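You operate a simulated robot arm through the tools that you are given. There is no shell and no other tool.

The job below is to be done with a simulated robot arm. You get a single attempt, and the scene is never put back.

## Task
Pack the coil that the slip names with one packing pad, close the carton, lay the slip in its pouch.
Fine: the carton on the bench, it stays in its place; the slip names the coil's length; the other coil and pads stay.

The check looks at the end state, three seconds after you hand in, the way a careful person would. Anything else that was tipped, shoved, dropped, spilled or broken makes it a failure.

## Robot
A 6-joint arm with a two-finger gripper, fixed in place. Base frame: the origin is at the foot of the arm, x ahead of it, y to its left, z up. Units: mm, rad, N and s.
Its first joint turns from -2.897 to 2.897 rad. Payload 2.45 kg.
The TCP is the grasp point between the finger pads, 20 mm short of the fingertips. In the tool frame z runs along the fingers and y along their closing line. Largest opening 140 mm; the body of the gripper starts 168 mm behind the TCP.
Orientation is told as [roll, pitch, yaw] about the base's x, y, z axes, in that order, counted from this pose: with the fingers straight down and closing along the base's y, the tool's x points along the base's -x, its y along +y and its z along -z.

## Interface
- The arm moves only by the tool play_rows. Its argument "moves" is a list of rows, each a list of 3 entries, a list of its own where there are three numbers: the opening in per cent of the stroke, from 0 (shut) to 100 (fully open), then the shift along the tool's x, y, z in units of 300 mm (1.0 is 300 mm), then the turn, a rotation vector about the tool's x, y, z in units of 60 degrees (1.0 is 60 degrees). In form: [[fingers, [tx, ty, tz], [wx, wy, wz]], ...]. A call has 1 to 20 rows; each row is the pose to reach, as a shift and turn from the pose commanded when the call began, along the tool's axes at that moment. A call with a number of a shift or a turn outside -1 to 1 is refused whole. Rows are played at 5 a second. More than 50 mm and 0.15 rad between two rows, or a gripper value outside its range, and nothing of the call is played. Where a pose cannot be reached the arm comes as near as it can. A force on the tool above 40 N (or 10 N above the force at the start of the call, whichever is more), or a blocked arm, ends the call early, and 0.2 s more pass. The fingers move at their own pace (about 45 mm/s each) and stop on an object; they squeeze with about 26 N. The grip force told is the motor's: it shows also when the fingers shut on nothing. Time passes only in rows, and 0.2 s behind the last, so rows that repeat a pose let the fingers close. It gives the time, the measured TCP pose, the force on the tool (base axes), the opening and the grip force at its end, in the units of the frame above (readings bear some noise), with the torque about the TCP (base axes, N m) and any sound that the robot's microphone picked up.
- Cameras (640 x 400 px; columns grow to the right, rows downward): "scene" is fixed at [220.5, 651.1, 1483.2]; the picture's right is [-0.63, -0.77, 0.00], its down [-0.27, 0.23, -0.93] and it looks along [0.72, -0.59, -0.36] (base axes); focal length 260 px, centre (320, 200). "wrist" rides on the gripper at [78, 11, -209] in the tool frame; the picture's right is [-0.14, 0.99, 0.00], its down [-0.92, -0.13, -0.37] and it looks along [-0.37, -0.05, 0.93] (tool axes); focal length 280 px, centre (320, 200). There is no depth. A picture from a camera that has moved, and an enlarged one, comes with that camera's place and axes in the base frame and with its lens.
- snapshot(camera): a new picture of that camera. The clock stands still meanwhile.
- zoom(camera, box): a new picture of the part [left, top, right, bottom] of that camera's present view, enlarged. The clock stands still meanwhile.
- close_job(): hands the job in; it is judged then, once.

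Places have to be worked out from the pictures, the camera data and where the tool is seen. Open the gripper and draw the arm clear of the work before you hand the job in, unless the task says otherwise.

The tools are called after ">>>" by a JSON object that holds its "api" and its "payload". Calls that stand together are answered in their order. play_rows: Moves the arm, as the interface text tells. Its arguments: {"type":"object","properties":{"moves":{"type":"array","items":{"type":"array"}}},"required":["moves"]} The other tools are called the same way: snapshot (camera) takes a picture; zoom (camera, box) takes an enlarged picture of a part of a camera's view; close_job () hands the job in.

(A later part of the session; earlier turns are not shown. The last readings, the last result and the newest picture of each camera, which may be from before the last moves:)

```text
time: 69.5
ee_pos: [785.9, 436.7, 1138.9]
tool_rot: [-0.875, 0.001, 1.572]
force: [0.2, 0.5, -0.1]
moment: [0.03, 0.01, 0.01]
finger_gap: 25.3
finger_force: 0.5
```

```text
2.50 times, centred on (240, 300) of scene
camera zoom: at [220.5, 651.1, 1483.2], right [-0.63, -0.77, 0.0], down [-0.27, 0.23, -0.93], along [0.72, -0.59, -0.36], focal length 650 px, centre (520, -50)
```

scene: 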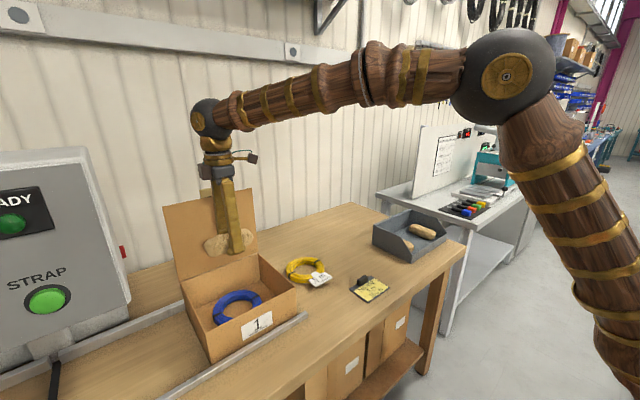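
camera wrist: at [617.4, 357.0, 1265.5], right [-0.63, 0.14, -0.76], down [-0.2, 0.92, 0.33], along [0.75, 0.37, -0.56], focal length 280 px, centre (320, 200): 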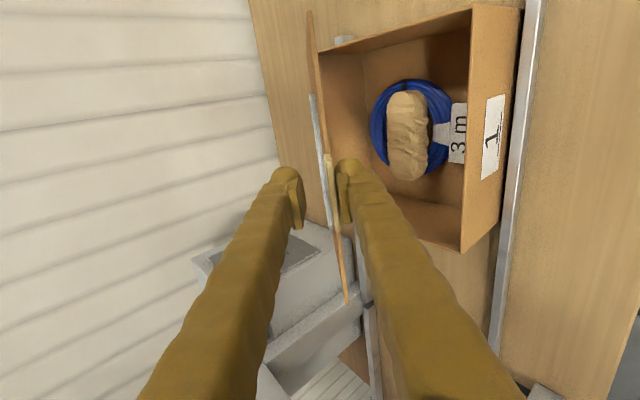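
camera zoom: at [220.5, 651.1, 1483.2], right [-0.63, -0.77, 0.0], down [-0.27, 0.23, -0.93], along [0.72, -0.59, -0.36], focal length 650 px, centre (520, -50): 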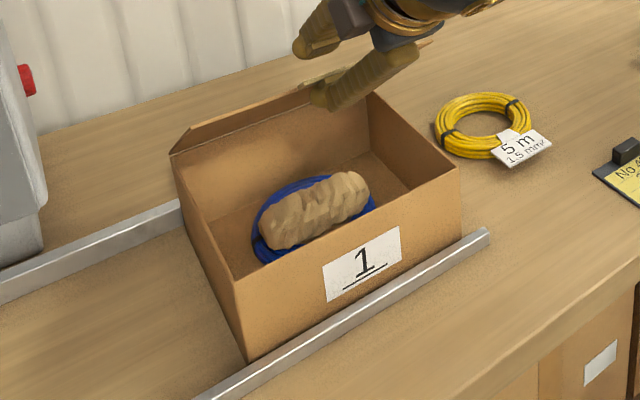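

The lid follows, resting on the lower finger. I continue to about 10° and check the clearance to the carton's front wall.

>>> {"api": "play_rows", "payload": {"moves": [[18, [0, 0.1118, 0.0073], [0.125, 0, 0]], [18, [0, 0.2217, 0.0292], [0.25, 0, 0]], [18, [0, 0.3278, 0.0652], [0.375, 0, 0]], [18, [0, 0.4283, 0.1148], [0.5, 0, 0]], [18, [0, 0.4283, 0.1148], [0.5, 0, 0]]]}}

>>> {"api": "zoom", "payload": {"camera": "wrist", "box": [200, 60, 480, 280]}}

>>> {"api": "zoom", "payload": {"camera": "scene", "box": [160, 220, 320, 380]}}

```text
time: 70.7
ee_pos: [728.9, 437.6, 1018.3]
tool_rot: [-1.4, 0.0, 1.573]
force: [-1.2, -0.2, -0.4]
moment: [0.02, 0.06, 0.01]
finger_gap: 25.7
finger_force: 0.0
```

```text
1.82 times, centred on (340, 170) of wrist
camera zoom: at [520.6, 357.5, 1044.0], right [-0.17, 0.14, -0.98], down [-0.34, 0.92, 0.19], along [0.92, 0.37, -0.11], focal length 510 px, centre (284, 254)
```

zoom: 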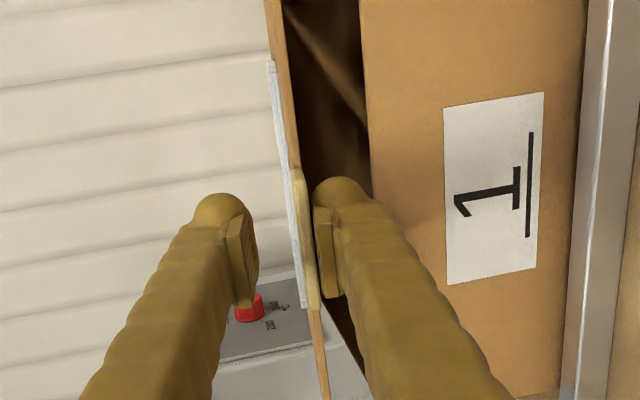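

```text
2.50 times, centred on (240, 300) of scene
camera zoom: at [220.5, 651.1, 1483.2], right [-0.63, -0.77, 0.0], down [-0.27, 0.23, -0.93], along [0.72, -0.59, -0.36], focal length 650 px, centre (520, -50)
```

zoom: 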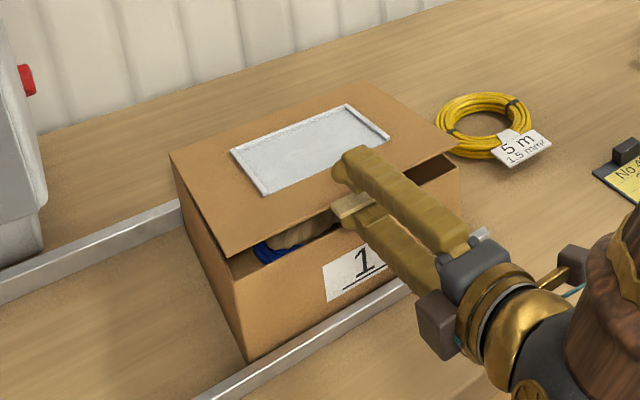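

There's adequate room, but I retract 6 mm to keep the lower fingertip clear of the front wall, then lower the lid the last 10°.

>>> {"api": "play_rows", "payload": {"moves": [[18, [0, 0, -0.02], [0, 0, 0]], [18, [0, 0.0765, -0.0167], [0.0833, 0, 0]], [18, [0, 0.115, -0.0125], [0.125, 0, 0]], [18, [0, 0.1522, -0.0067], [0.1667, 0, 0]], [18, [0, 0.1522, -0.0067], [0.1667, 0, 0]]]}}

>>> {"api": "zoom", "payload": {"camera": "wrist", "box": [240, 120, 420, 260]}}

>>> {"api": "zoom", "payload": {"camera": "scene", "box": [160, 240, 320, 380]}}

```text
time: 71.9
ee_pos: [719.5, 438.5, 973.0]
tool_rot: [-1.574, 0.0, 1.571]
force: [0.3, 0.1, 0.2]
moment: [-0.05, -0.01, 0.04]
finger_gap: 25.1
finger_force: 0.0
```

```text
2.86 times, centred on (330, 190) of wrist
camera zoom: at [509.7, 357.9, 963.4], right [0.0, 0.14, -0.99], down [-0.37, 0.92, 0.13], along [0.93, 0.37, 0.05], focal length 801 px, centre (291, 229)
```

zoom: 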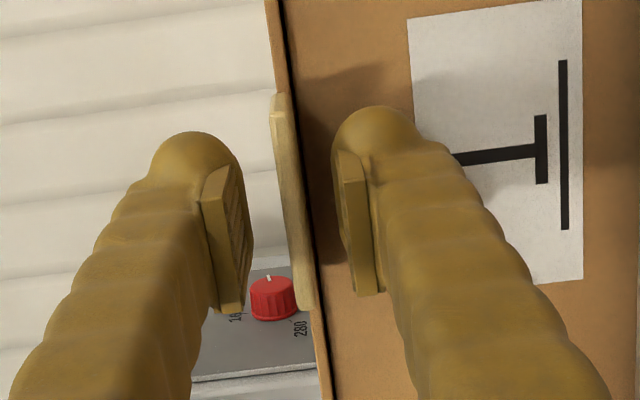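

```text
2.86 times, centred on (240, 310) of scene
camera zoom: at [220.5, 651.1, 1483.2], right [-0.63, -0.77, 0.0], down [-0.27, 0.23, -0.93], along [0.72, -0.59, -0.36], focal length 743 px, centre (549, -114)
```

zoom: 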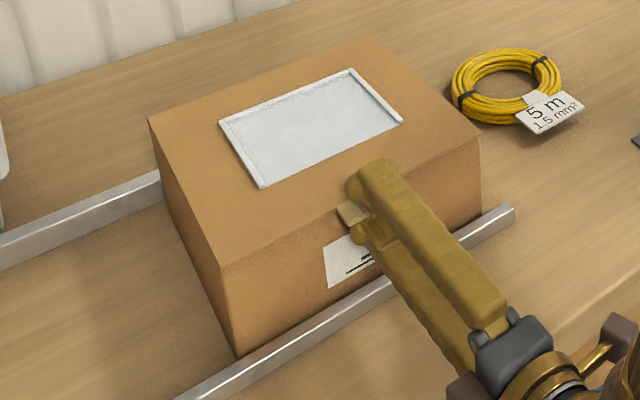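

The lid is closed. Comparing with the first picture, the carton is about 8–9 mm towards −x and 2–3 mm towards −y; I'll nudge it back. First I withdraw, shut the fingers, and lower to z≈930 in front of the front wall.

>>> {"api": "play_rows", "payload": {"moves": [[18, [0, 0, -0.05], [0, 0, 0]], [18, [0, 0, -0.15], [0, 0, 0]], [0, [0, 0.07, -0.15], [0, 0, 0]], [0, [0, 0.143, -0.15], [0, 0, 0]], [0, [0, 0.143, -0.15], [0, 0, 0]], [0, [0, 0.143, -0.06], [0, 0, 0]], [0, [0, 0.143, -0.02], [0, 0, 0]], [0, [0, 0.143, -0.02], [0, 0, 0]]]}}

>>> {"api": "zoom", "payload": {"camera": "wrist", "box": [240, 120, 420, 260]}}

>>> {"api": "zoom", "payload": {"camera": "scene", "box": [160, 240, 320, 380]}}

```text
time: 73.7
ee_pos: [712.0, 438.2, 931.1]
tool_rot: [-1.575, 0.0, 1.573]
force: [-0.5, -0.7, 0.6]
moment: [0.0, 0.03, 0.0]
finger_gap: 0.0
finger_force: 26.2
```

```text
2.86 times, centred on (330, 190) of wrist
camera zoom: at [504.2, 358.2, 920.8], right [0.0, 0.14, -0.99], down [-0.37, 0.92, 0.13], along [0.93, 0.37, 0.05], focal length 801 px, centre (291, 229)
```

zoom: 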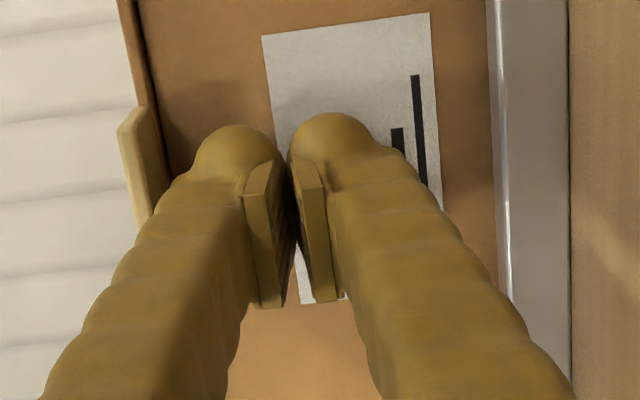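

```text
2.86 times, centred on (240, 310) of scene
camera zoom: at [220.5, 651.1, 1483.2], right [-0.63, -0.77, 0.0], down [-0.27, 0.23, -0.93], along [0.72, -0.59, -0.36], focal length 743 px, centre (549, -114)
```

zoom: 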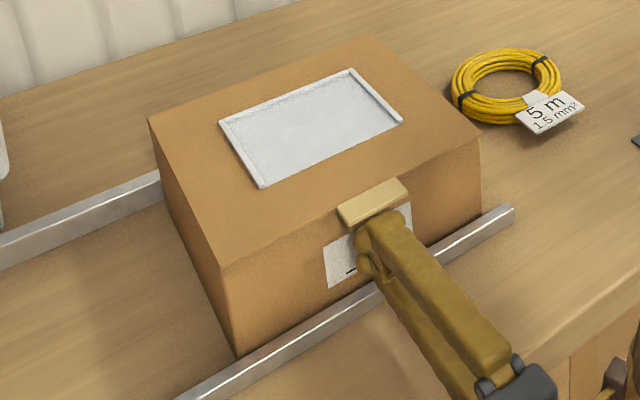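

>>> {"api": "play_rows", "payload": {"moves": [[0, [0, 0, 0.015], [0, 0, 0]], [0, [0, 0, 0.03], [0, 0, 0]], [0, [0, 0, 0.04], [0, 0, 0]], [0, [0, 0, 0.04], [0, 0, 0]]]}}

>>> {"api": "play_rows", "payload": {"moves": [[0, [0, 0, 0.005], [0, 0, 0]], [0, [0, 0, 0.01], [0, 0, 0]], [0, [0, 0, 0.01], [0, 0, 0]]]}}

>>> {"api": "zoom", "payload": {"camera": "scene", "box": [160, 240, 320, 380]}}

```text
time: 74.7
ee_pos: [724.9, 436.5, 932.6]
tool_rot: [-1.575, 0.0, 1.574]
force: [0.3, 0.0, -0.2]
moment: [0.01, 0.0, -0.02]
finger_gap: 0.0
finger_force: 26.5
```

```text
time: 75.5
ee_pos: [727.3, 437.2, 931.6]
tool_rot: [-1.573, 0.0, 1.573]
force: [-3.7, 0.0, 0.8]
moment: [0.06, 0.01, 0.01]
finger_gap: 6.1
finger_force: 25.9
```

```text
2.86 times, centred on (240, 310) of scene
camera zoom: at [220.5, 651.1, 1483.2], right [-0.63, -0.77, 0.0], down [-0.27, 0.23, -0.93], along [0.72, -0.59, -0.36], focal length 743 px, centre (549, -114)
```

zoom: 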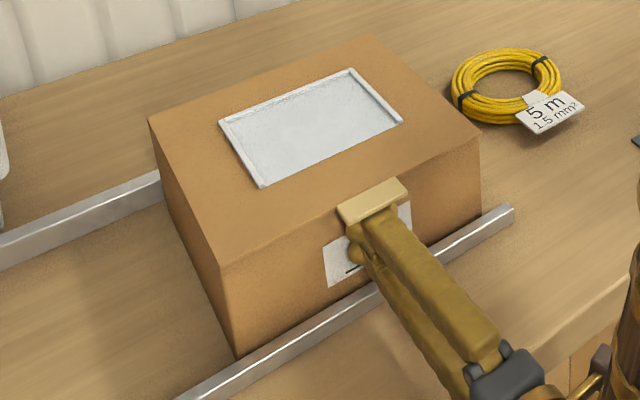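

Contact at about TCP x=726 (−3.7 N). I push about 7 mm further in small steps, then compare with the reference.

>>> {"api": "play_rows", "payload": {"moves": [[0, [0, 0, 0.005], [0, 0, 0]], [0, [0, 0, 0.01], [0, 0, 0]], [0, [0, 0, 0.015], [0, 0, 0]], [0, [0, 0, 0.02], [0, 0, 0]], [0, [0, 0, 0.0233], [0, 0, 0]], [0, [0, 0, 0.0233], [0, 0, 0]]]}}

>>> {"api": "zoom", "payload": {"camera": "scene", "box": [160, 240, 320, 380]}}

>>> {"api": "zoom", "payload": {"camera": "scene", "box": [220, 280, 300, 340]}}

```text
time: 76.9
ee_pos: [735.5, 438.5, 930.7]
tool_rot: [-1.575, -0.001, 1.573]
force: [-3.9, 0.9, 0.6]
moment: [0.02, -0.03, 0.03]
finger_gap: 6.1
finger_force: 25.5
```

```text
2.86 times, centred on (240, 310) of scene
camera zoom: at [220.5, 651.1, 1483.2], right [-0.63, -0.77, 0.0], down [-0.27, 0.23, -0.93], along [0.72, -0.59, -0.36], focal length 743 px, centre (549, -114)
```

zoom: 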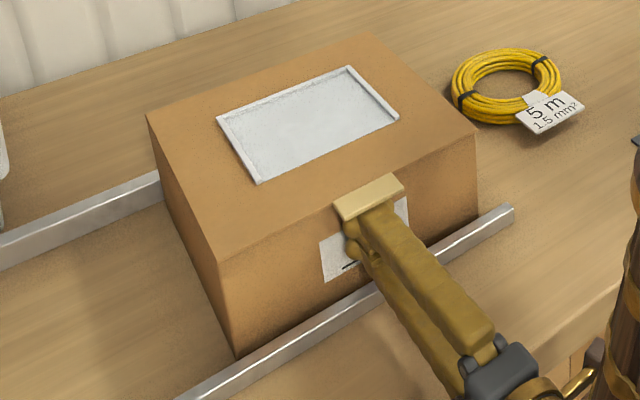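

```text
6.67 times, centred on (260, 310) of scene
camera zoom: at [220.5, 651.1, 1483.2], right [-0.63, -0.77, 0.0], down [-0.27, 0.23, -0.93], along [0.72, -0.59, -0.36], focal length 1734 px, centre (720, -533)
```

zoom: 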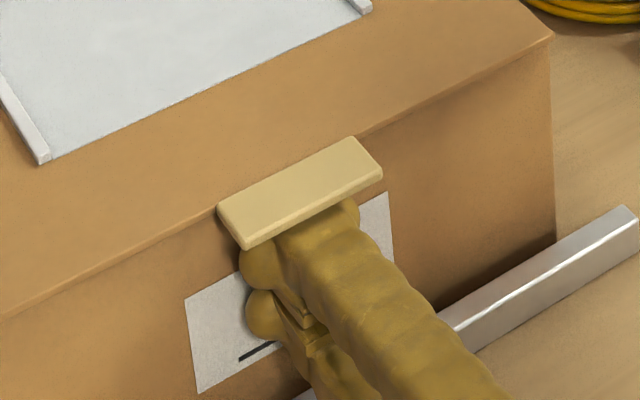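

The carton is now within about 1 mm in x and 2 mm in y of its original place, lid closed. I withdraw straight back, then rise.

>>> {"api": "play_rows", "payload": {"moves": [[0, [0, 0, -0.03], [0, 0, 0]], [0, [0, 0, -0.1], [0, 0, 0]], [0, [0, 0, -0.22], [0, 0, 0]], [5, [0, -0.13, -0.25], [0, 0, 0]], [10, [0, -0.28, -0.25], [0, 0, 0]], [20, [0, -0.43, -0.25], [0, 0, 0]], [30, [0, -0.58, -0.25], [0, 0, 0]], [40, [0, -0.72, -0.25], [0, 0, 0]], [40, [0, -0.85, -0.25], [0, 0, 0]], [40, [0, -0.85, -0.25], [0, 0, 0]]]}}

>>> {"api": "zoom", "payload": {"camera": "scene", "box": [220, 280, 300, 340]}}

>>> {"api": "zoom", "payload": {"camera": "scene", "box": [160, 240, 320, 380]}}

```text
time: 79.1
ee_pos: [659.2, 437.3, 1187.1]
tool_rot: [-1.575, 0.0, 1.571]
force: [0.2, 0.1, 0.4]
moment: [0.0, -0.01, -0.01]
finger_gap: 55.7
finger_force: 0.1
```

```text
6.67 times, centred on (260, 310) of scene
camera zoom: at [220.5, 651.1, 1483.2], right [-0.63, -0.77, 0.0], down [-0.27, 0.23, -0.93], along [0.72, -0.59, -0.36], focal length 1734 px, centre (720, -533)
```

zoom: 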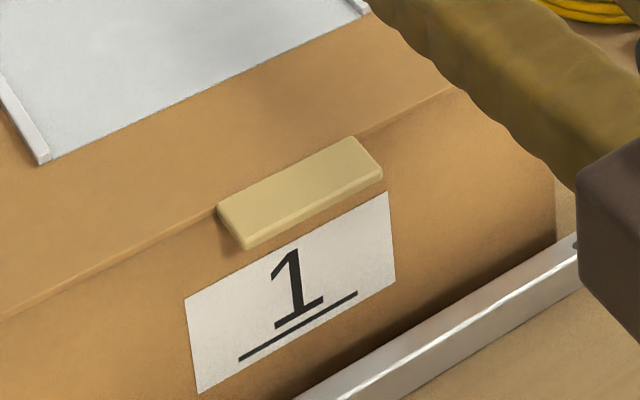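

```text
2.86 times, centred on (240, 310) of scene
camera zoom: at [220.5, 651.1, 1483.2], right [-0.63, -0.77, 0.0], down [-0.27, 0.23, -0.93], along [0.72, -0.59, -0.36], focal length 743 px, centre (549, -114)
```

zoom: 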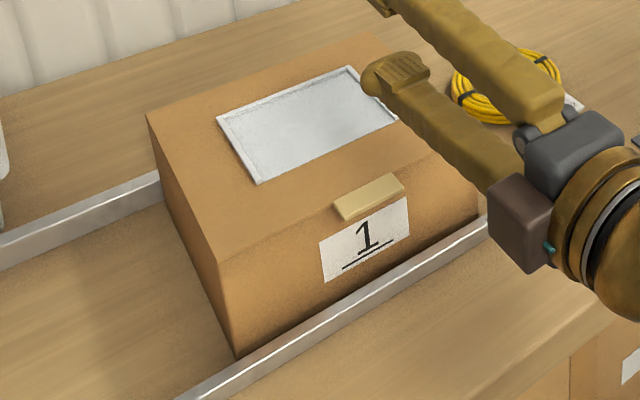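

The carton is back within ~2 mm. I turn the tool back to pointing down (two 60° turns).

>>> {"api": "play_rows", "payload": {"moves": [[40, [0, 0, 0], [-0.072, 0.072, 0.072]], [40, [0, 0, 0], [-0.144, 0.144, 0.144]], [40, [0, 0, 0], [-0.2165, 0.2165, 0.2165]], [40, [0, 0, 0], [-0.2887, 0.2887, 0.2887]], [40, [0, 0, 0], [-0.3608, 0.3608, 0.3608]], [40, [0, 0, 0], [-0.433, 0.433, 0.433]], [40, [0, 0, 0], [-0.5052, 0.5052, 0.5052]], [40, [0, 0, 0], [-0.57735, 0.57735, 0.57735]]]}}

>>> {"api": "play_rows", "payload": {"moves": [[40, [0, 0, 0], [-0.072, 0.072, 0.072]], [40, [0, 0, 0], [-0.144, 0.144, 0.144]], [40, [0, 0, 0], [-0.2165, 0.2165, 0.2165]], [40, [0, 0, 0], [-0.2887, 0.2887, 0.2887]], [40, [0, 0, 0], [-0.3608, 0.3608, 0.3608]], [40, [0, 0, 0], [-0.433, 0.433, 0.433]], [40, [0, 0, 0], [-0.5052, 0.5052, 0.5052]], [40, [0, 0, 0], [-0.57735, 0.57735, 0.57735]], [40, [0, 0, 0], [-0.57735, 0.57735, 0.57735]]]}}

>>> {"api": "snapshot", "payload": {"camera": "wrist"}}

```text
time: 80.9
ee_pos: [659.7, 436.9, 1186.4]
tool_rot: [-0.785, -0.342, 0.784]
force: [-0.1, 0.7, 0.5]
moment: [0.02, 0.04, 0.02]
finger_gap: 55.7
finger_force: 0.0
```

```text
time: 82.9
ee_pos: [659.7, 438.1, 1188.5]
tool_rot: [-0.001, -0.003, 0.0]
force: [-0.4, 0.5, 0.3]
moment: [0.0, -0.02, 0.01]
finger_gap: 55.9
finger_force: 0.0
```

```text
taken
camera wrist: at [580.8, 447.3, 1395.7], right [0.14, 0.99, 0.0], down [0.92, -0.13, 0.37], along [0.37, -0.05, -0.93], focal length 280 px, centre (320, 200)
```

wrist: 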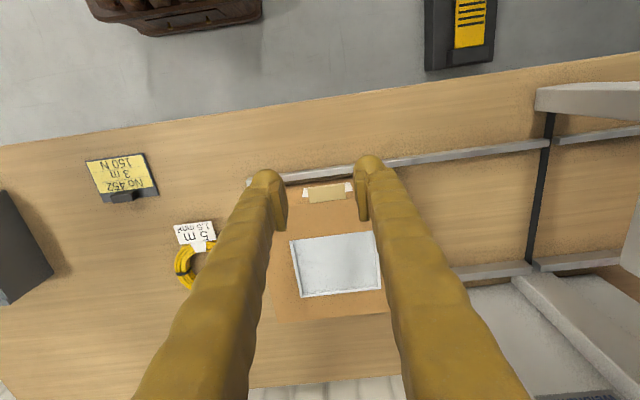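

Now I measure the pouch in this view and test the reach above it before fetching the slip.

>>> {"api": "zoom", "payload": {"camera": "wrist", "box": [230, 170, 420, 330]}}

>>> {"api": "play_rows", "payload": {"moves": [[40, [-0.13, 0, 0], [0, 0, 0]], [40, [-0.27, 0, 0.05], [0, 0, 0]], [40, [-0.41, 0, 0.12], [0, 0, 0]], [40, [-0.54, 0, 0.2], [0, 0, 0]], [40, [-0.66, 0, 0.28], [0, 0, 0]], [40, [-0.78, 0, 0.37], [0, 0, 0]], [40, [-0.887, 0, 0.46], [0, 0, 0]], [40, [-0.887, 0, 0.53], [0, 0, 0]], [40, [-0.887, 0, 0.53], [0, 0, 0]]]}}

>>> {"api": "snapshot", "payload": {"camera": "wrist"}}

```text
2.50 times, centred on (325, 250) of wrist
camera zoom: at [580.8, 447.3, 1395.7], right [0.14, 0.99, 0.0], down [0.92, -0.13, 0.37], along [0.37, -0.05, -0.93], focal length 701 px, centre (308, 75)
```

zoom: 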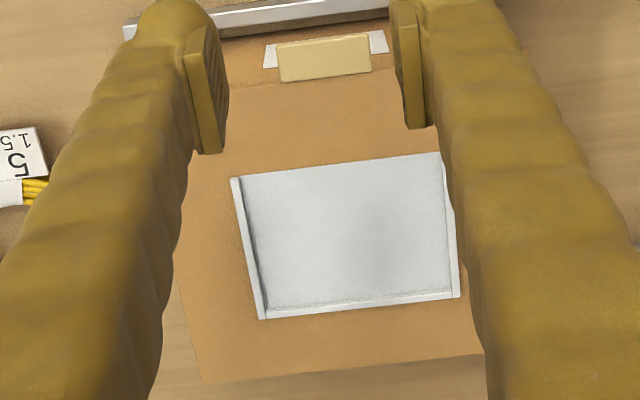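

```text
time: 84.9
ee_pos: [925.9, 438.0, 1027.8]
tool_rot: [0.001, -0.002, 0.002]
force: [0.7, 1.2, -0.1]
moment: [0.0, -0.01, 0.03]
finger_gap: 56.0
finger_force: 0.1
```

```text
taken
camera wrist: at [847.0, 448.3, 1235.9], right [0.14, 0.99, 0.0], down [0.92, -0.13, 0.37], along [0.37, -0.05, -0.93], focal length 280 px, centre (320, 200)
```

wrist: 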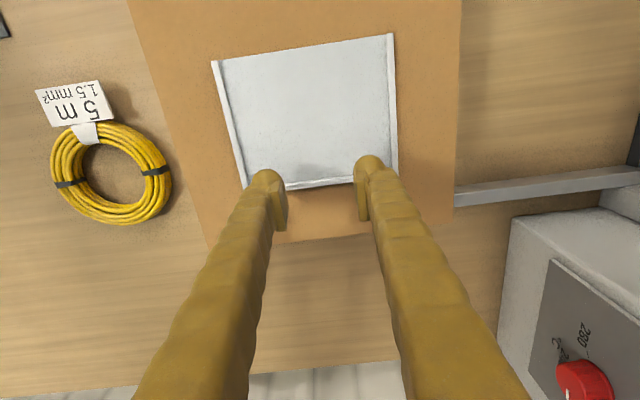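

Reach above the pouch at (926,438) is fine. I zoom in for the pouch corners.

>>> {"api": "zoom", "payload": {"camera": "wrist", "box": [120, 0, 480, 250]}}

```text
1.60 times, centred on (300, 125) of wrist
camera zoom: at [847.0, 448.3, 1235.9], right [0.14, 0.99, 0.0], down [0.92, -0.13, 0.37], along [0.37, -0.05, -0.93], focal length 449 px, centre (352, 320)
```

zoom: 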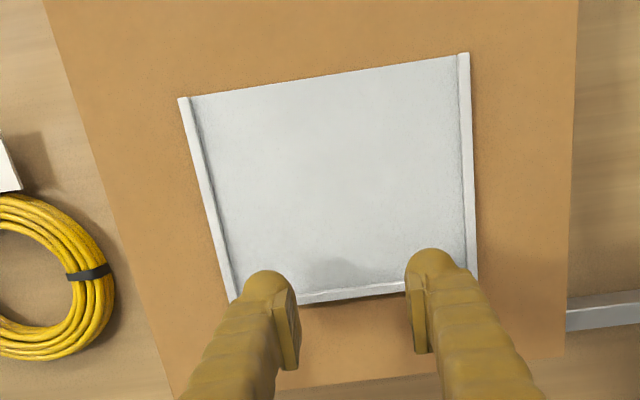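

Pouch interior: x ≈ 816–928, y ≈ 370–506 (centre (872,438)). I now go look at the slip from above.

>>> {"api": "play_rows", "payload": {"moves": [[40, [0.03, -0.04, -0.1], [0, 0, 0]], [40, [0.11, -0.17, -0.1], [0, 0, 0]], [40, [0.19, -0.3, -0.1], [0, 0, 0]], [40, [0.27, -0.43, -0.1], [0, 0, 0]], [40, [0.35, -0.56, -0.1], [0, 0, 0]], [40, [0.43, -0.69, -0.1], [0, 0, 0]], [40, [0.5, -0.8, -0.1], [0, 0, 0]]]}}

>>> {"api": "play_rows", "payload": {"moves": [[40, [0.08, -0.12, 0], [0, 0, 0]], [40, [0.16, -0.24, 0], [0, 0, 0]], [40, [0.24, -0.36, 0], [0, 0, 0]], [40, [0.32, -0.46, 0], [0, 0, 0]], [40, [0.387, -0.56, 0], [0, 0, 0]], [40, [0.387, -0.56, 0], [0, 0, 0]]]}}

>>> {"api": "snapshot", "payload": {"camera": "wrist"}}

>>> {"api": "zoom", "payload": {"camera": "wrist", "box": [220, 80, 420, 240]}}

```text
time: 86.5
ee_pos: [775.8, 197.0, 1057.3]
tool_rot: [0.001, -0.001, 0.001]
force: [0.8, 0.2, 0.1]
moment: [0.02, -0.01, 0.04]
finger_gap: 56.1
finger_force: 0.0
```

```text
time: 87.9
ee_pos: [661.0, 29.5, 1057.9]
tool_rot: [0.0, -0.003, 0.002]
force: [0.3, 0.1, 0.4]
moment: [-0.02, -0.01, -0.04]
finger_gap: 56.2
finger_force: 0.0
```

```text
taken
camera wrist: at [581.9, 38.9, 1267.3], right [0.14, 0.99, 0.0], down [0.92, -0.13, 0.37], along [0.37, -0.05, -0.93], focal length 280 px, centre (320, 200)
```

wrist: 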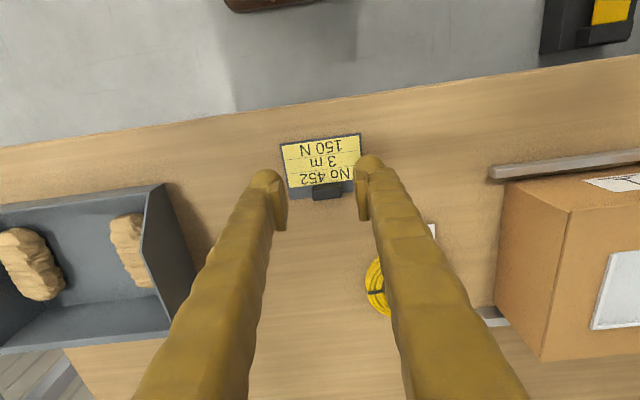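

```text
2.50 times, centred on (320, 160) of wrist
camera zoom: at [581.9, 38.9, 1267.3], right [0.14, 0.99, 0.0], down [0.92, -0.13, 0.37], along [0.37, -0.05, -0.93], focal length 701 px, centre (320, 300)
```

zoom: 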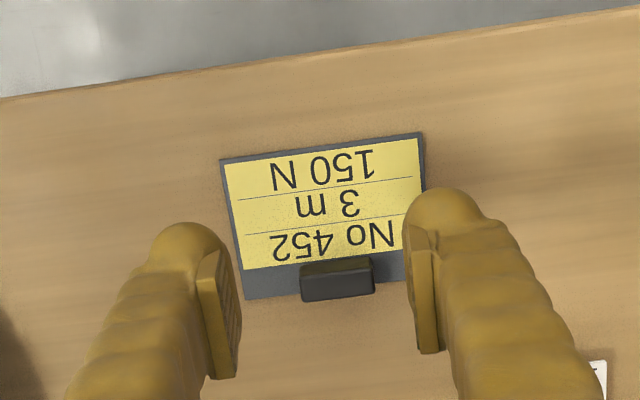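

The slip plate spans x 650–741, y −30–90, and its grip knob (about 44×16 mm) is at (731,30). I descend above the knob with the fingers at 70 mm.

>>> {"api": "play_rows", "payload": {"moves": [[50, [-0.08, 0.001, 0.1], [0, 0, 0]], [50, [-0.16, 0.001, 0.2], [0, 0, 0]], [50, [-0.233, 0.001, 0.32], [0, 0, 0]], [50, [-0.233, 0.001, 0.45], [0, 0, 0]], [50, [-0.233, 0.001, 0.5], [0, 0, 0]], [50, [-0.233, 0.001, 0.5], [0, 0, 0]]]}}

>>> {"api": "snapshot", "payload": {"camera": "wrist"}}

>>> {"api": "zoom", "payload": {"camera": "scene", "box": [320, 240, 420, 310]}}

```text
time: 89.3
ee_pos: [730.1, 29.9, 908.1]
tool_rot: [-0.002, -0.002, 0.0]
force: [0.2, 0.2, 0.1]
moment: [-0.02, -0.04, -0.01]
finger_gap: 70.1
finger_force: 0.0
```

```text
taken
camera wrist: at [651.6, 39.5, 1116.6], right [0.14, 0.99, 0.0], down [0.92, -0.13, 0.37], along [0.37, -0.05, -0.93], focal length 280 px, centre (320, 200)
```

wrist: 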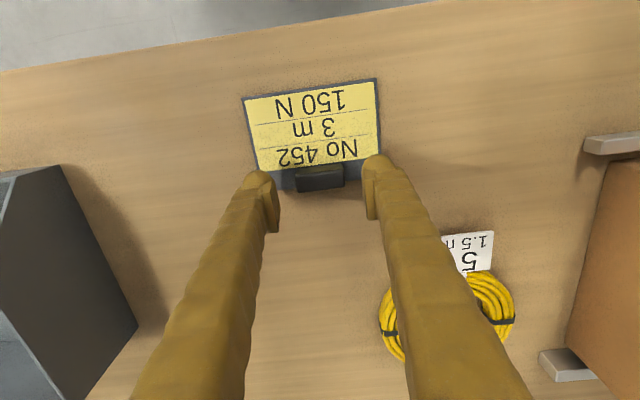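

```text
5.71 times, centred on (370, 275) of scene
camera zoom: at [220.5, 651.1, 1483.2], right [-0.63, -0.77, 0.0], down [-0.27, 0.23, -0.93], along [0.72, -0.59, -0.36], focal length 1487 px, centre (34, -229)
```

zoom: 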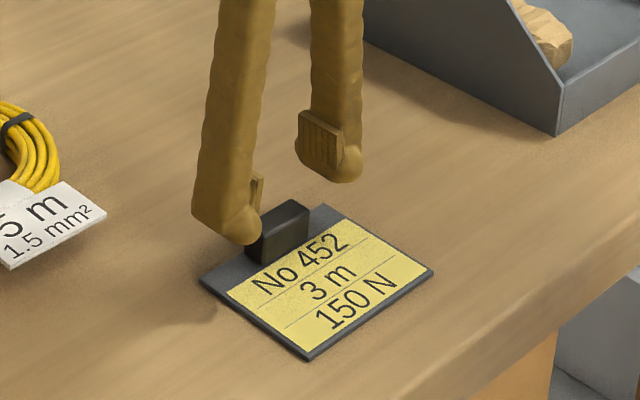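

The knob is centred between the fingers. I lower to z≈876 in small steps and then close.

>>> {"api": "play_rows", "payload": {"moves": [[50, [0, -0.003, 0.04], [0, 0, 0]], [50, [0, -0.003, 0.08], [0, 0, 0]], [50, [0, -0.003, 0.105], [0, 0, 0]], [50, [0, -0.003, 0.105], [0, 0, 0]]]}}

>>> {"api": "zoom", "payload": {"camera": "scene", "box": [320, 240, 420, 310]}}

>>> {"api": "snapshot", "payload": {"camera": "wrist"}}

```text
time: 90.3
ee_pos: [729.8, 30.8, 876.7]
tool_rot: [0.0, -0.003, 0.002]
force: [0.2, 0.6, -0.4]
moment: [0.01, -0.02, -0.01]
finger_gap: 70.2
finger_force: 0.1
```

```text
5.71 times, centred on (370, 275) of scene
camera zoom: at [220.5, 651.1, 1483.2], right [-0.63, -0.77, 0.0], down [-0.27, 0.23, -0.93], along [0.72, -0.59, -0.36], focal length 1487 px, centre (34, -229)
```

zoom: 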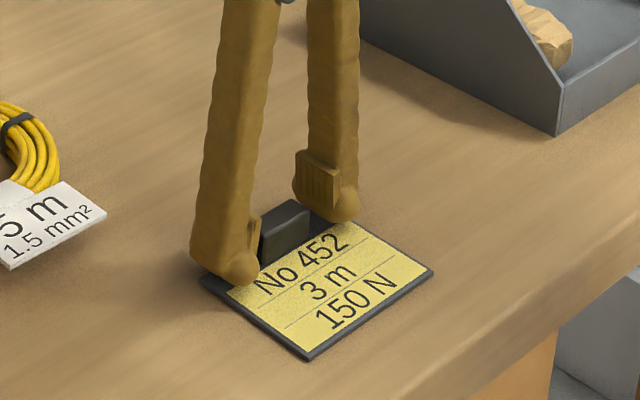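

```text
taken
camera wrist: at [652.0, 38.9, 1085.5], right [0.14, 0.99, 0.0], down [0.92, -0.13, 0.37], along [0.37, -0.05, -0.93], focal length 280 px, centre (320, 200)
```

wrist: 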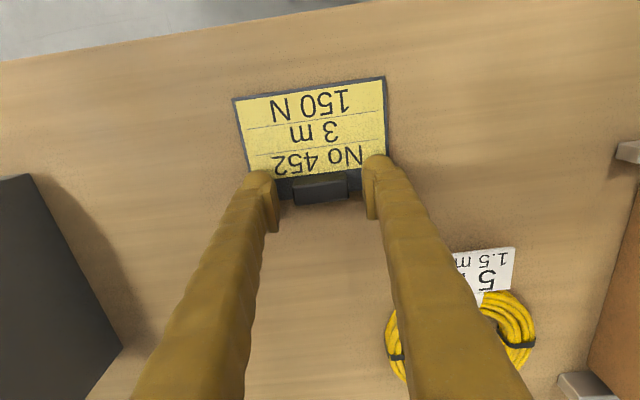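

>>> {"api": "play_rows", "payload": {"moves": [[40, [0, 0, 0], [0, 0, 0]], [30, [0, 0, 0], [0, 0, 0]], [15, [0, 0, 0], [0, 0, 0]], [0, [0, 0, 0], [0, 0, 0]], [0, [0, 0, 0], [0, 0, 0]], [0, [0, 0, 0], [0, 0, 0]]]}}

>>> {"api": "snapshot", "payload": {"camera": "wrist"}}

```text
time: 91.7
ee_pos: [731.7, 29.5, 876.6]
tool_rot: [0.0, -0.003, 0.002]
force: [0.3, -0.6, 0.4]
moment: [-0.01, 0.0, -0.01]
finger_gap: 43.7
finger_force: 26.1
```

```text
taken
camera wrist: at [652.0, 38.9, 1085.6], right [0.14, 0.99, 0.0], down [0.92, -0.13, 0.37], along [0.37, -0.05, -0.93], focal length 280 px, centre (320, 200)
```

wrist: 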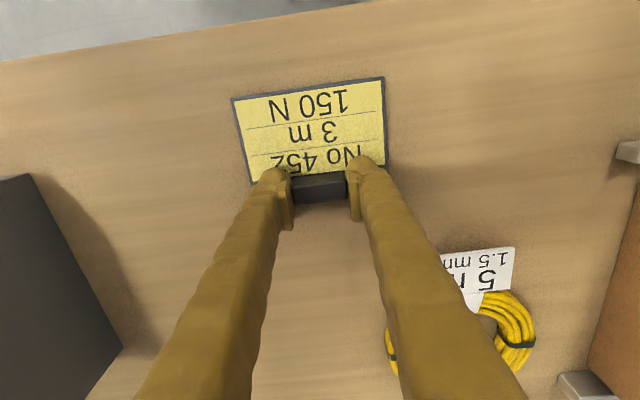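

The knob is held (43.7 mm). I lift the slip and check that it hangs level.

>>> {"api": "play_rows", "payload": {"moves": [[0, [0, 0, -0.03], [0, 0, 0]], [0, [0, 0, -0.1], [0, 0, 0]], [0, [0, 0, -0.22], [0, 0, 0]], [0, [0, 0, -0.36], [0, 0, 0]], [0, [0, 0, -0.5], [0, 0, 0]], [0, [0, 0, -0.62], [0, 0, 0]], [0, [0, 0, -0.7], [0, 0, 0]], [0, [0, 0, -0.7], [0, 0, 0]]]}}

>>> {"api": "snapshot", "payload": {"camera": "wrist"}}

>>> {"api": "zoom", "payload": {"camera": "scene", "box": [300, 180, 440, 290]}}

```text
time: 93.5
ee_pos: [729.3, 29.3, 1087.0]
tool_rot: [-0.001, -0.002, 0.002]
force: [0.1, -0.7, -0.1]
moment: [0.0, -0.05, -0.02]
finger_gap: 43.5
finger_force: 26.0
```

```text
taken
camera wrist: at [650.8, 38.8, 1295.5], right [0.14, 0.99, 0.0], down [0.92, -0.13, 0.37], along [0.37, -0.05, -0.93], focal length 280 px, centre (320, 200)
```

wrist: 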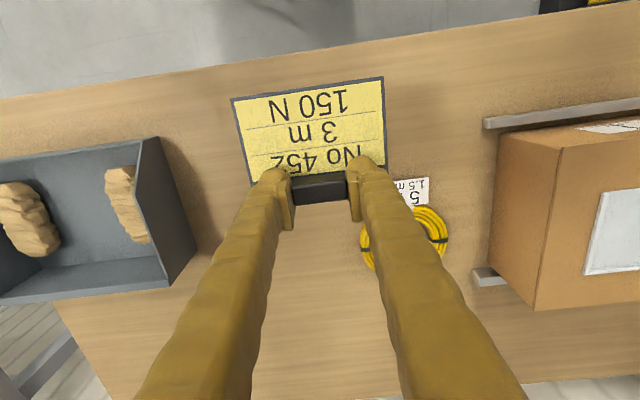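

```text
3.64 times, centred on (370, 235) of scene
camera zoom: at [220.5, 651.1, 1483.2], right [-0.63, -0.77, 0.0], down [-0.27, 0.23, -0.93], along [0.72, -0.59, -0.36], focal length 946 px, centre (138, 73)
```

zoom: 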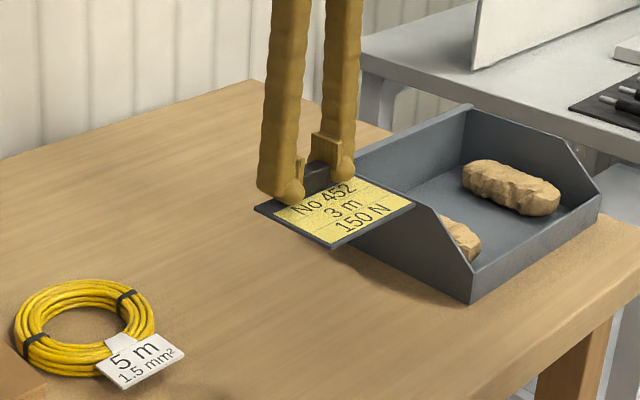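

The slip hangs level. I carry it to above the pouch (TCP target (907,438)).

>>> {"api": "play_rows", "payload": {"moves": [[0, [-0.04, 0.1, 0], [0, 0, 0]], [0, [-0.1, 0.23, 0], [0, 0, 0]], [0, [-0.16, 0.37, 0], [0, 0, 0]], [0, [-0.22, 0.51, 0], [0, 0, 0]], [0, [-0.27, 0.62, 0], [0, 0, 0]], [0, [-0.295, 0.681, 0], [0, 0, 0]]]}}

>>> {"api": "play_rows", "payload": {"moves": [[0, [-0.04, 0.1, 0], [0, 0, 0]], [0, [-0.1, 0.23, 0], [0, 0, 0]], [0, [-0.16, 0.37, 0], [0, 0, 0]], [0, [-0.22, 0.51, 0], [0, 0, 0]], [0, [-0.27, 0.62, 0], [0, 0, 0]], [0, [-0.295, 0.681, 0], [0, 0, 0]], [0, [-0.295, 0.681, 0], [0, 0, 0]]]}}

>>> {"api": "snapshot", "payload": {"camera": "wrist"}}

>>> {"api": "zoom", "payload": {"camera": "scene", "box": [160, 200, 320, 340]}}

```text
time: 94.9
ee_pos: [818.7, 234.3, 1086.8]
tool_rot: [0.001, -0.004, -0.001]
force: [-0.7, -0.2, -0.3]
moment: [0.03, -0.01, 0.01]
finger_gap: 44.0
finger_force: 25.6
```

```text
time: 96.5
ee_pos: [907.2, 438.7, 1087.0]
tool_rot: [0.0, -0.004, 0.001]
force: [1.0, 0.2, -1.6]
moment: [-0.01, 0.02, -0.01]
finger_gap: 43.7
finger_force: 25.9
```

```text
taken
camera wrist: at [828.5, 447.4, 1296.1], right [0.14, 0.99, 0.0], down [0.92, -0.13, 0.37], along [0.37, -0.05, -0.93], focal length 280 px, centre (320, 200)
```

wrist: 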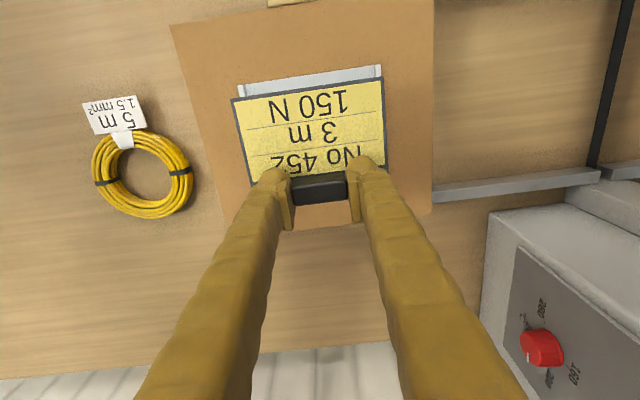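

```text
2.86 times, centred on (240, 270) of scene
camera zoom: at [220.5, 651.1, 1483.2], right [-0.63, -0.77, 0.0], down [-0.27, 0.23, -0.93], along [0.72, -0.59, -0.36], focal length 743 px, centre (549, 0)
```

zoom: 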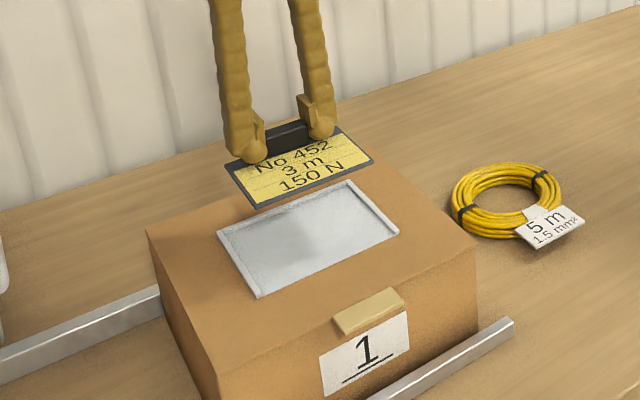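

Descend to about 15 mm above the pouch and check alignment.

>>> {"api": "play_rows", "payload": {"moves": [[0, [0, 0, 0.08], [0, 0, 0]], [0, [0, 0, 0.15], [0, 0, 0]], [0, [0, 0, 0.21], [0, 0, 0]], [0, [0, 0, 0.21], [0, 0, 0]]]}}

>>> {"api": "zoom", "payload": {"camera": "wrist", "box": [200, 40, 430, 240]}}

>>> {"api": "zoom", "payload": {"camera": "scene", "box": [190, 240, 280, 310]}}

```text
time: 97.5
ee_pos: [907.1, 438.2, 1024.9]
tool_rot: [0.0, -0.002, 0.003]
force: [-0.5, 0.2, -0.5]
moment: [0.01, 0.03, -0.03]
finger_gap: 43.9
finger_force: 26.1
```

```text
2.00 times, centred on (315, 140) of wrist
camera zoom: at [827.9, 447.7, 1233.3], right [0.14, 0.99, 0.0], down [0.92, -0.13, 0.37], along [0.37, -0.05, -0.93], focal length 561 px, centre (330, 320)
```

zoom: 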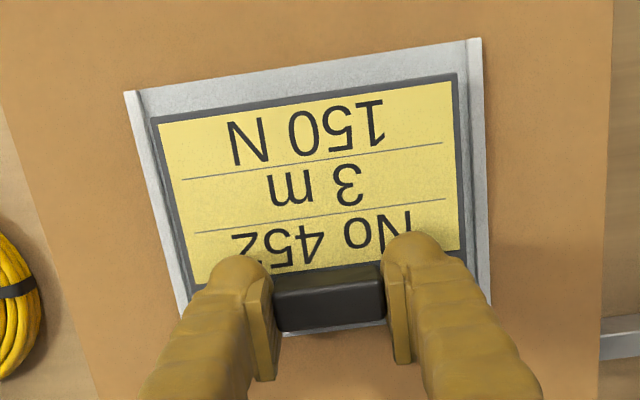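

```text
5.71 times, centred on (235, 275) of scene
camera zoom: at [220.5, 651.1, 1483.2], right [-0.63, -0.77, 0.0], down [-0.27, 0.23, -0.93], along [0.72, -0.59, -0.36], focal length 1487 px, centre (806, -229)
```

zoom: 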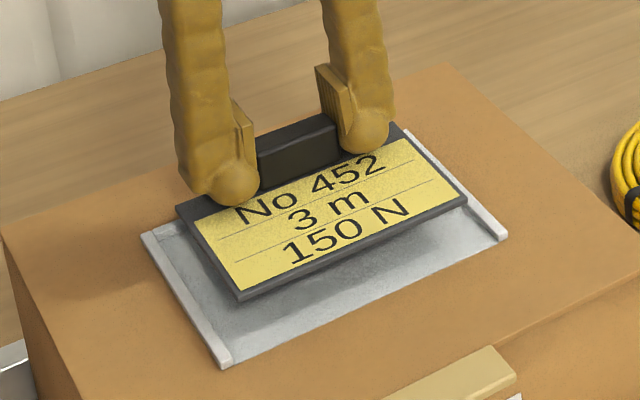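

Alignment looks good: plate lies within all rims. I lower gently until it rests.

>>> {"api": "play_rows", "payload": {"moves": [[0, [0, 0.003, 0.02], [0, 0, 0]], [0, [0, 0.003, 0.035], [0, 0, 0]], [0, [0, 0.003, 0.045], [0, 0, 0]], [0, [0, 0.003, 0.045], [0, 0, 0]]]}}

>>> {"api": "play_rows", "payload": {"moves": [[0, [0, 0, 0.005], [0, 0, 0]], [0, [0, 0, 0.01], [0, 0, 0]], [0, [0, 0, 0.01], [0, 0, 0]]]}}

>>> {"api": "zoom", "payload": {"camera": "wrist", "box": [200, 40, 430, 240]}}

>>> {"api": "zoom", "payload": {"camera": "scene", "box": [190, 240, 280, 310]}}

```text
time: 98.5
ee_pos: [907.3, 438.2, 1010.3]
tool_rot: [0.0, -0.004, 0.003]
force: [0.5, -0.3, -1.6]
moment: [-0.02, 0.01, 0.0]
finger_gap: 43.9
finger_force: 25.7
```

```text
time: 99.3
ee_pos: [907.4, 438.9, 1008.0]
tool_rot: [0.0, -0.004, 0.002]
force: [-1.1, 0.0, -0.7]
moment: [0.0, -0.05, -0.04]
finger_gap: 43.8
finger_force: 25.9
```

```text
2.00 times, centred on (315, 140) of wrist
camera zoom: at [828.1, 448.6, 1216.6], right [0.14, 0.99, 0.0], down [0.92, -0.13, 0.37], along [0.37, -0.05, -0.93], focal length 561 px, centre (330, 320)
```

zoom: 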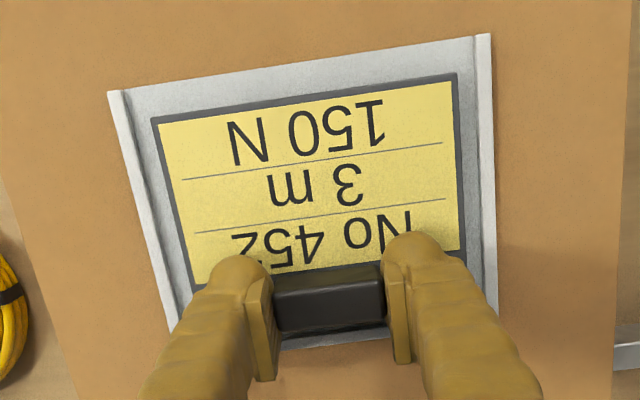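

```text
5.71 times, centred on (235, 275) of scene
camera zoom: at [220.5, 651.1, 1483.2], right [-0.63, -0.77, 0.0], down [-0.27, 0.23, -0.93], along [0.72, -0.59, -0.36], focal length 1487 px, centre (806, -229)
```

zoom: 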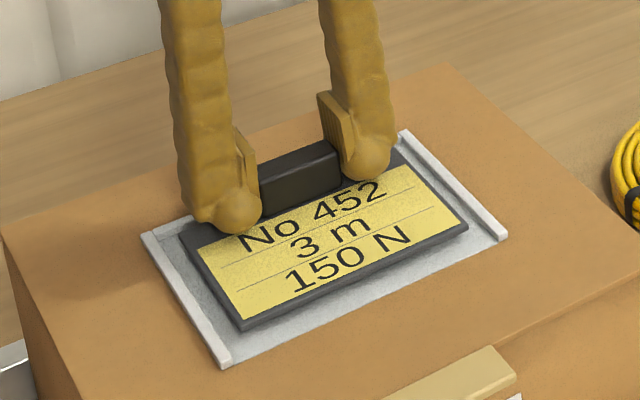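

Nicely within the rims, perhaps a millimetre or two above the pouch. I lower slightly more.

>>> {"api": "play_rows", "payload": {"moves": [[0, [0, 0, 0.003], [0, 0, 0]], [0, [0, 0, 0.006], [0, 0, 0]], [0, [0, 0, 0.006], [0, 0, 0]]]}}

```text
time: 100.1
ee_pos: [907.9, 439.2, 1006.3]
tool_rot: [0.001, -0.004, 0.002]
force: [-0.2, -0.5, -1.0]
moment: [0.04, -0.03, 0.03]
finger_gap: 44.0
finger_force: 25.9
```

>>> {"api": "play_rows", "payload": {"moves": [[0, [0, 0, 0.003], [0, 0, 0]], [0, [0, 0, 0.006], [0, 0, 0]], [0, [0, 0, 0.006], [0, 0, 0]]]}}

>>> {"api": "zoom", "payload": {"camera": "scene", "box": [190, 240, 280, 310]}}

```text
time: 100.9
ee_pos: [907.1, 439.1, 1004.7]
tool_rot: [0.0, -0.003, 0.002]
force: [0.9, -0.2, -0.7]
moment: [0.0, -0.04, 0.02]
finger_gap: 43.9
finger_force: 26.2
```

```text
5.71 times, centred on (235, 275) of scene
camera zoom: at [220.5, 651.1, 1483.2], right [-0.63, -0.77, 0.0], down [-0.27, 0.23, -0.93], along [0.72, -0.59, -0.36], focal length 1487 px, centre (806, -229)
```

zoom: 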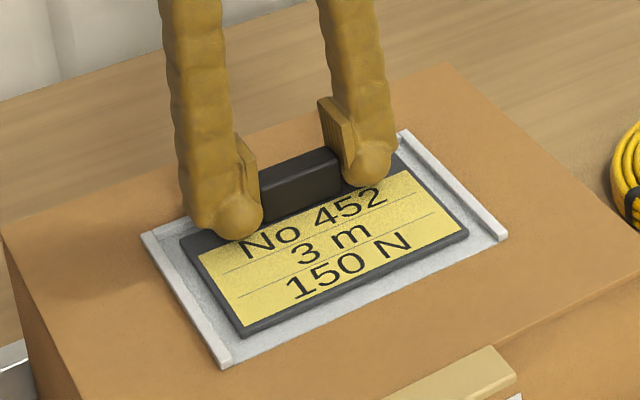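

Still no contact force; I continue another 2 mm.

>>> {"api": "play_rows", "payload": {"moves": [[0, [0, 0, 0.003], [0, 0, 0]], [0, [0, 0, 0.006], [0, 0, 0]], [0, [0, 0, 0.006], [0, 0, 0]]]}}

```text
time: 101.7
ee_pos: [908.3, 438.9, 1001.4]
tool_rot: [-0.001, -0.004, 0.001]
force: [0.6, -1.1, 0.8]
moment: [0.01, -0.01, 0.02]
finger_gap: 43.7
finger_force: 25.8
```

>>> {"api": "play_rows", "payload": {"moves": [[0, [0, 0, 0.003], [0, 0, 0]], [0, [0, 0, 0.005], [0, 0, 0]], [0, [0, 0, 0.005], [0, 0, 0]]]}}

>>> {"api": "zoom", "payload": {"camera": "scene", "box": [190, 240, 280, 310]}}

```text
time: 102.5
ee_pos: [907.3, 440.3, 1001.5]
tool_rot: [0.0, -0.003, 0.002]
force: [1.9, 0.2, 13.0]
moment: [0.02, 0.1, 0.02]
finger_gap: 43.8
finger_force: 25.9
```

```text
5.71 times, centred on (235, 275) of scene
camera zoom: at [220.5, 651.1, 1483.2], right [-0.63, -0.77, 0.0], down [-0.27, 0.23, -0.93], along [0.72, -0.59, -0.36], focal length 1487 px, centre (806, -229)
```

zoom: 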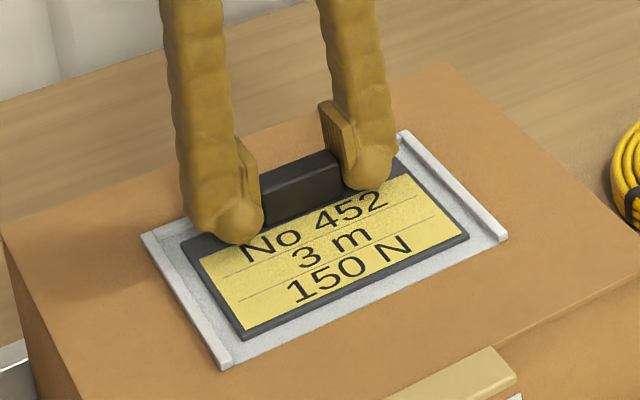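

Contact now (13 N): the slip rests in the pouch. I ease off 1 mm, open the fingers and rise straight up.

>>> {"api": "play_rows", "payload": {"moves": [[0, [0, 0, -0.004], [0, 0, 0]], [36, [0, 0, -0.004], [0, 0, 0]], [42, [0, 0, -0.004], [0, 0, 0]], [46, [0, 0, -0.004], [0, 0, 0]], [46, [0, 0, -0.004], [0, 0, 0]], [46, [0, 0, -0.04], [0, 0, 0]], [46, [0, 0, -0.1], [0, 0, 0]], [46, [0, 0, -0.22], [0, 0, 0]], [46, [0, 0, -0.36], [0, 0, 0]], [46, [0, 0, -0.5], [0, 0, 0]], [46, [0, 0, -0.62], [0, 0, 0]], [46, [0, 0, -0.62], [0, 0, 0]]]}}

>>> {"api": "snapshot", "payload": {"camera": "wrist"}}

>>> {"api": "zoom", "payload": {"camera": "scene", "box": [160, 240, 320, 380]}}

>>> {"api": "zoom", "payload": {"camera": "scene", "box": [220, 280, 300, 340]}}

```text
time: 105.1
ee_pos: [906.7, 439.2, 1186.0]
tool_rot: [-0.001, -0.004, 0.003]
force: [-0.3, 0.6, 0.0]
moment: [-0.04, 0.0, 0.0]
finger_gap: 64.5
finger_force: 0.1
```

```text
taken
camera wrist: at [828.6, 449.7, 1395.4], right [0.14, 0.99, 0.0], down [0.92, -0.13, 0.37], along [0.37, -0.05, -0.93], focal length 280 px, centre (320, 200)
```

wrist: 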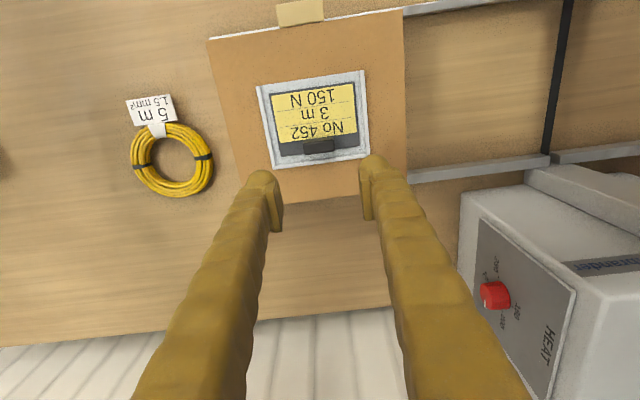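

```text
2.86 times, centred on (240, 310) of scene
camera zoom: at [220.5, 651.1, 1483.2], right [-0.63, -0.77, 0.0], down [-0.27, 0.23, -0.93], along [0.72, -0.59, -0.36], focal length 743 px, centre (549, -114)
```

zoom: 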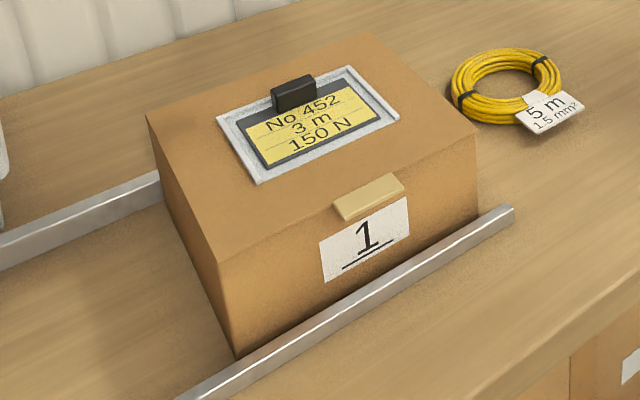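

```text
6.67 times, centred on (260, 310) of scene
camera zoom: at [220.5, 651.1, 1483.2], right [-0.63, -0.77, 0.0], down [-0.27, 0.23, -0.93], along [0.72, -0.59, -0.36], focal length 1734 px, centre (720, -533)
```

zoom: 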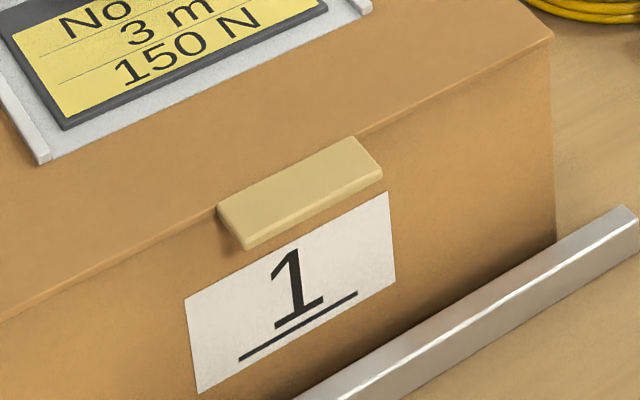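

The slip lies flat inside the pouch, the lid is shut and the carton in place. I open fully and draw the arm clear towards its starting pose.

>>> {"api": "play_rows", "payload": {"moves": [[50, [0.03, -0.03, -0.12], [0, 0, 0]], [60, [0.11, -0.11, -0.2], [0, 0, 0]], [70, [0.2, -0.2, -0.28], [0, 0, 0]], [80, [0.3, -0.3, -0.35], [0, 0, 0]], [90, [0.4, -0.4, -0.42], [0, 0, 0]], [100, [0.5, -0.5, -0.47], [0, 0, 0]], [100, [0.6, -0.6, -0.5], [0, 0, 0]]]}}

>>> {"api": "play_rows", "payload": {"moves": [[100, [0.08, -0.11, -0.03], [0, 0, 0]], [100, [0.16, -0.22, -0.07], [0, 0, 0]], [100, [0.24, -0.33, -0.11], [0, 0, 0]], [100, [0.32, -0.44, -0.15], [0, 0, 0]], [100, [0.4, -0.55, -0.19], [0, 0, 0]], [100, [0.47, -0.65, -0.22], [0, 0, 0]], [100, [0.54, -0.75, -0.25], [0, 0, 0]], [100, [0.54, -0.75, -0.25], [0, 0, 0]]]}}

>>> {"api": "snapshot", "payload": {"camera": "scene"}}

>>> {"api": "snapshot", "payload": {"camera": "wrist"}}

>>> {"api": "zoom", "payload": {"camera": "scene", "box": [280, 200, 480, 320]}}

```text
time: 106.7
ee_pos: [727.3, 258.9, 1333.1]
tool_rot: [-0.003, -0.003, 0.001]
force: [0.9, 0.3, -0.4]
moment: [-0.03, 0.06, 0.0]
finger_gap: 140.0
finger_force: 0.0
```

```text
time: 108.5
ee_pos: [564.2, 33.7, 1410.8]
tool_rot: [0.001, -0.001, 0.003]
force: [0.1, -0.7, 0.0]
moment: [-0.03, -0.03, 0.0]
finger_gap: 140.1
finger_force: 0.0
```

```text
taken
```

scene: 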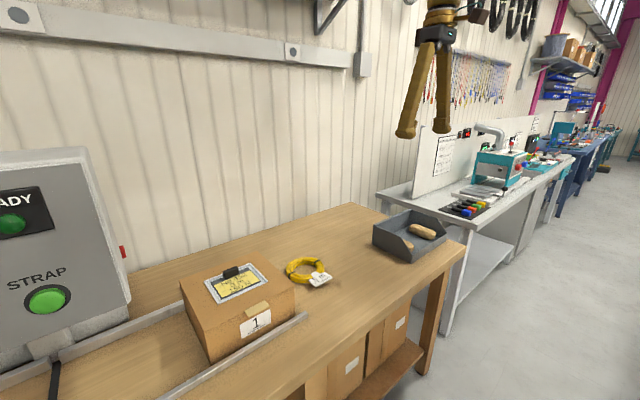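

```text
taken
camera wrist: at [485.9, 43.3, 1619.7], right [0.14, 0.99, 0.0], down [0.92, -0.13, 0.37], along [0.37, -0.05, -0.93], focal length 280 px, centre (320, 200)
```

wrist: 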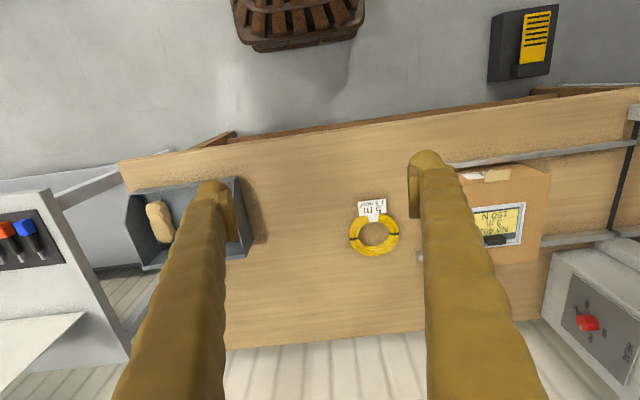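

```text
3.20 times, centred on (380, 260) of scene
camera zoom: at [220.5, 651.1, 1483.2], right [-0.63, -0.77, 0.0], down [-0.27, 0.23, -0.93], along [0.72, -0.59, -0.36], focal length 833 px, centre (128, 8)
```

zoom: 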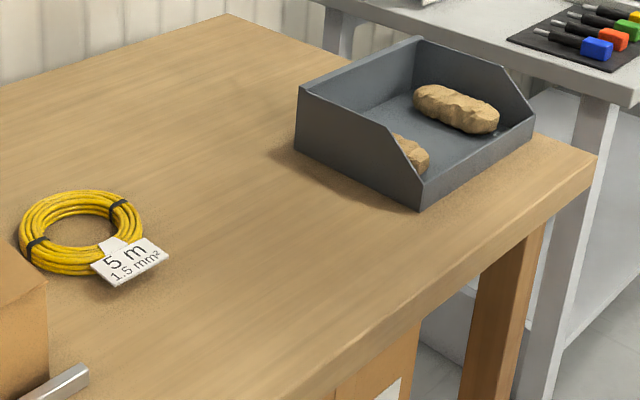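

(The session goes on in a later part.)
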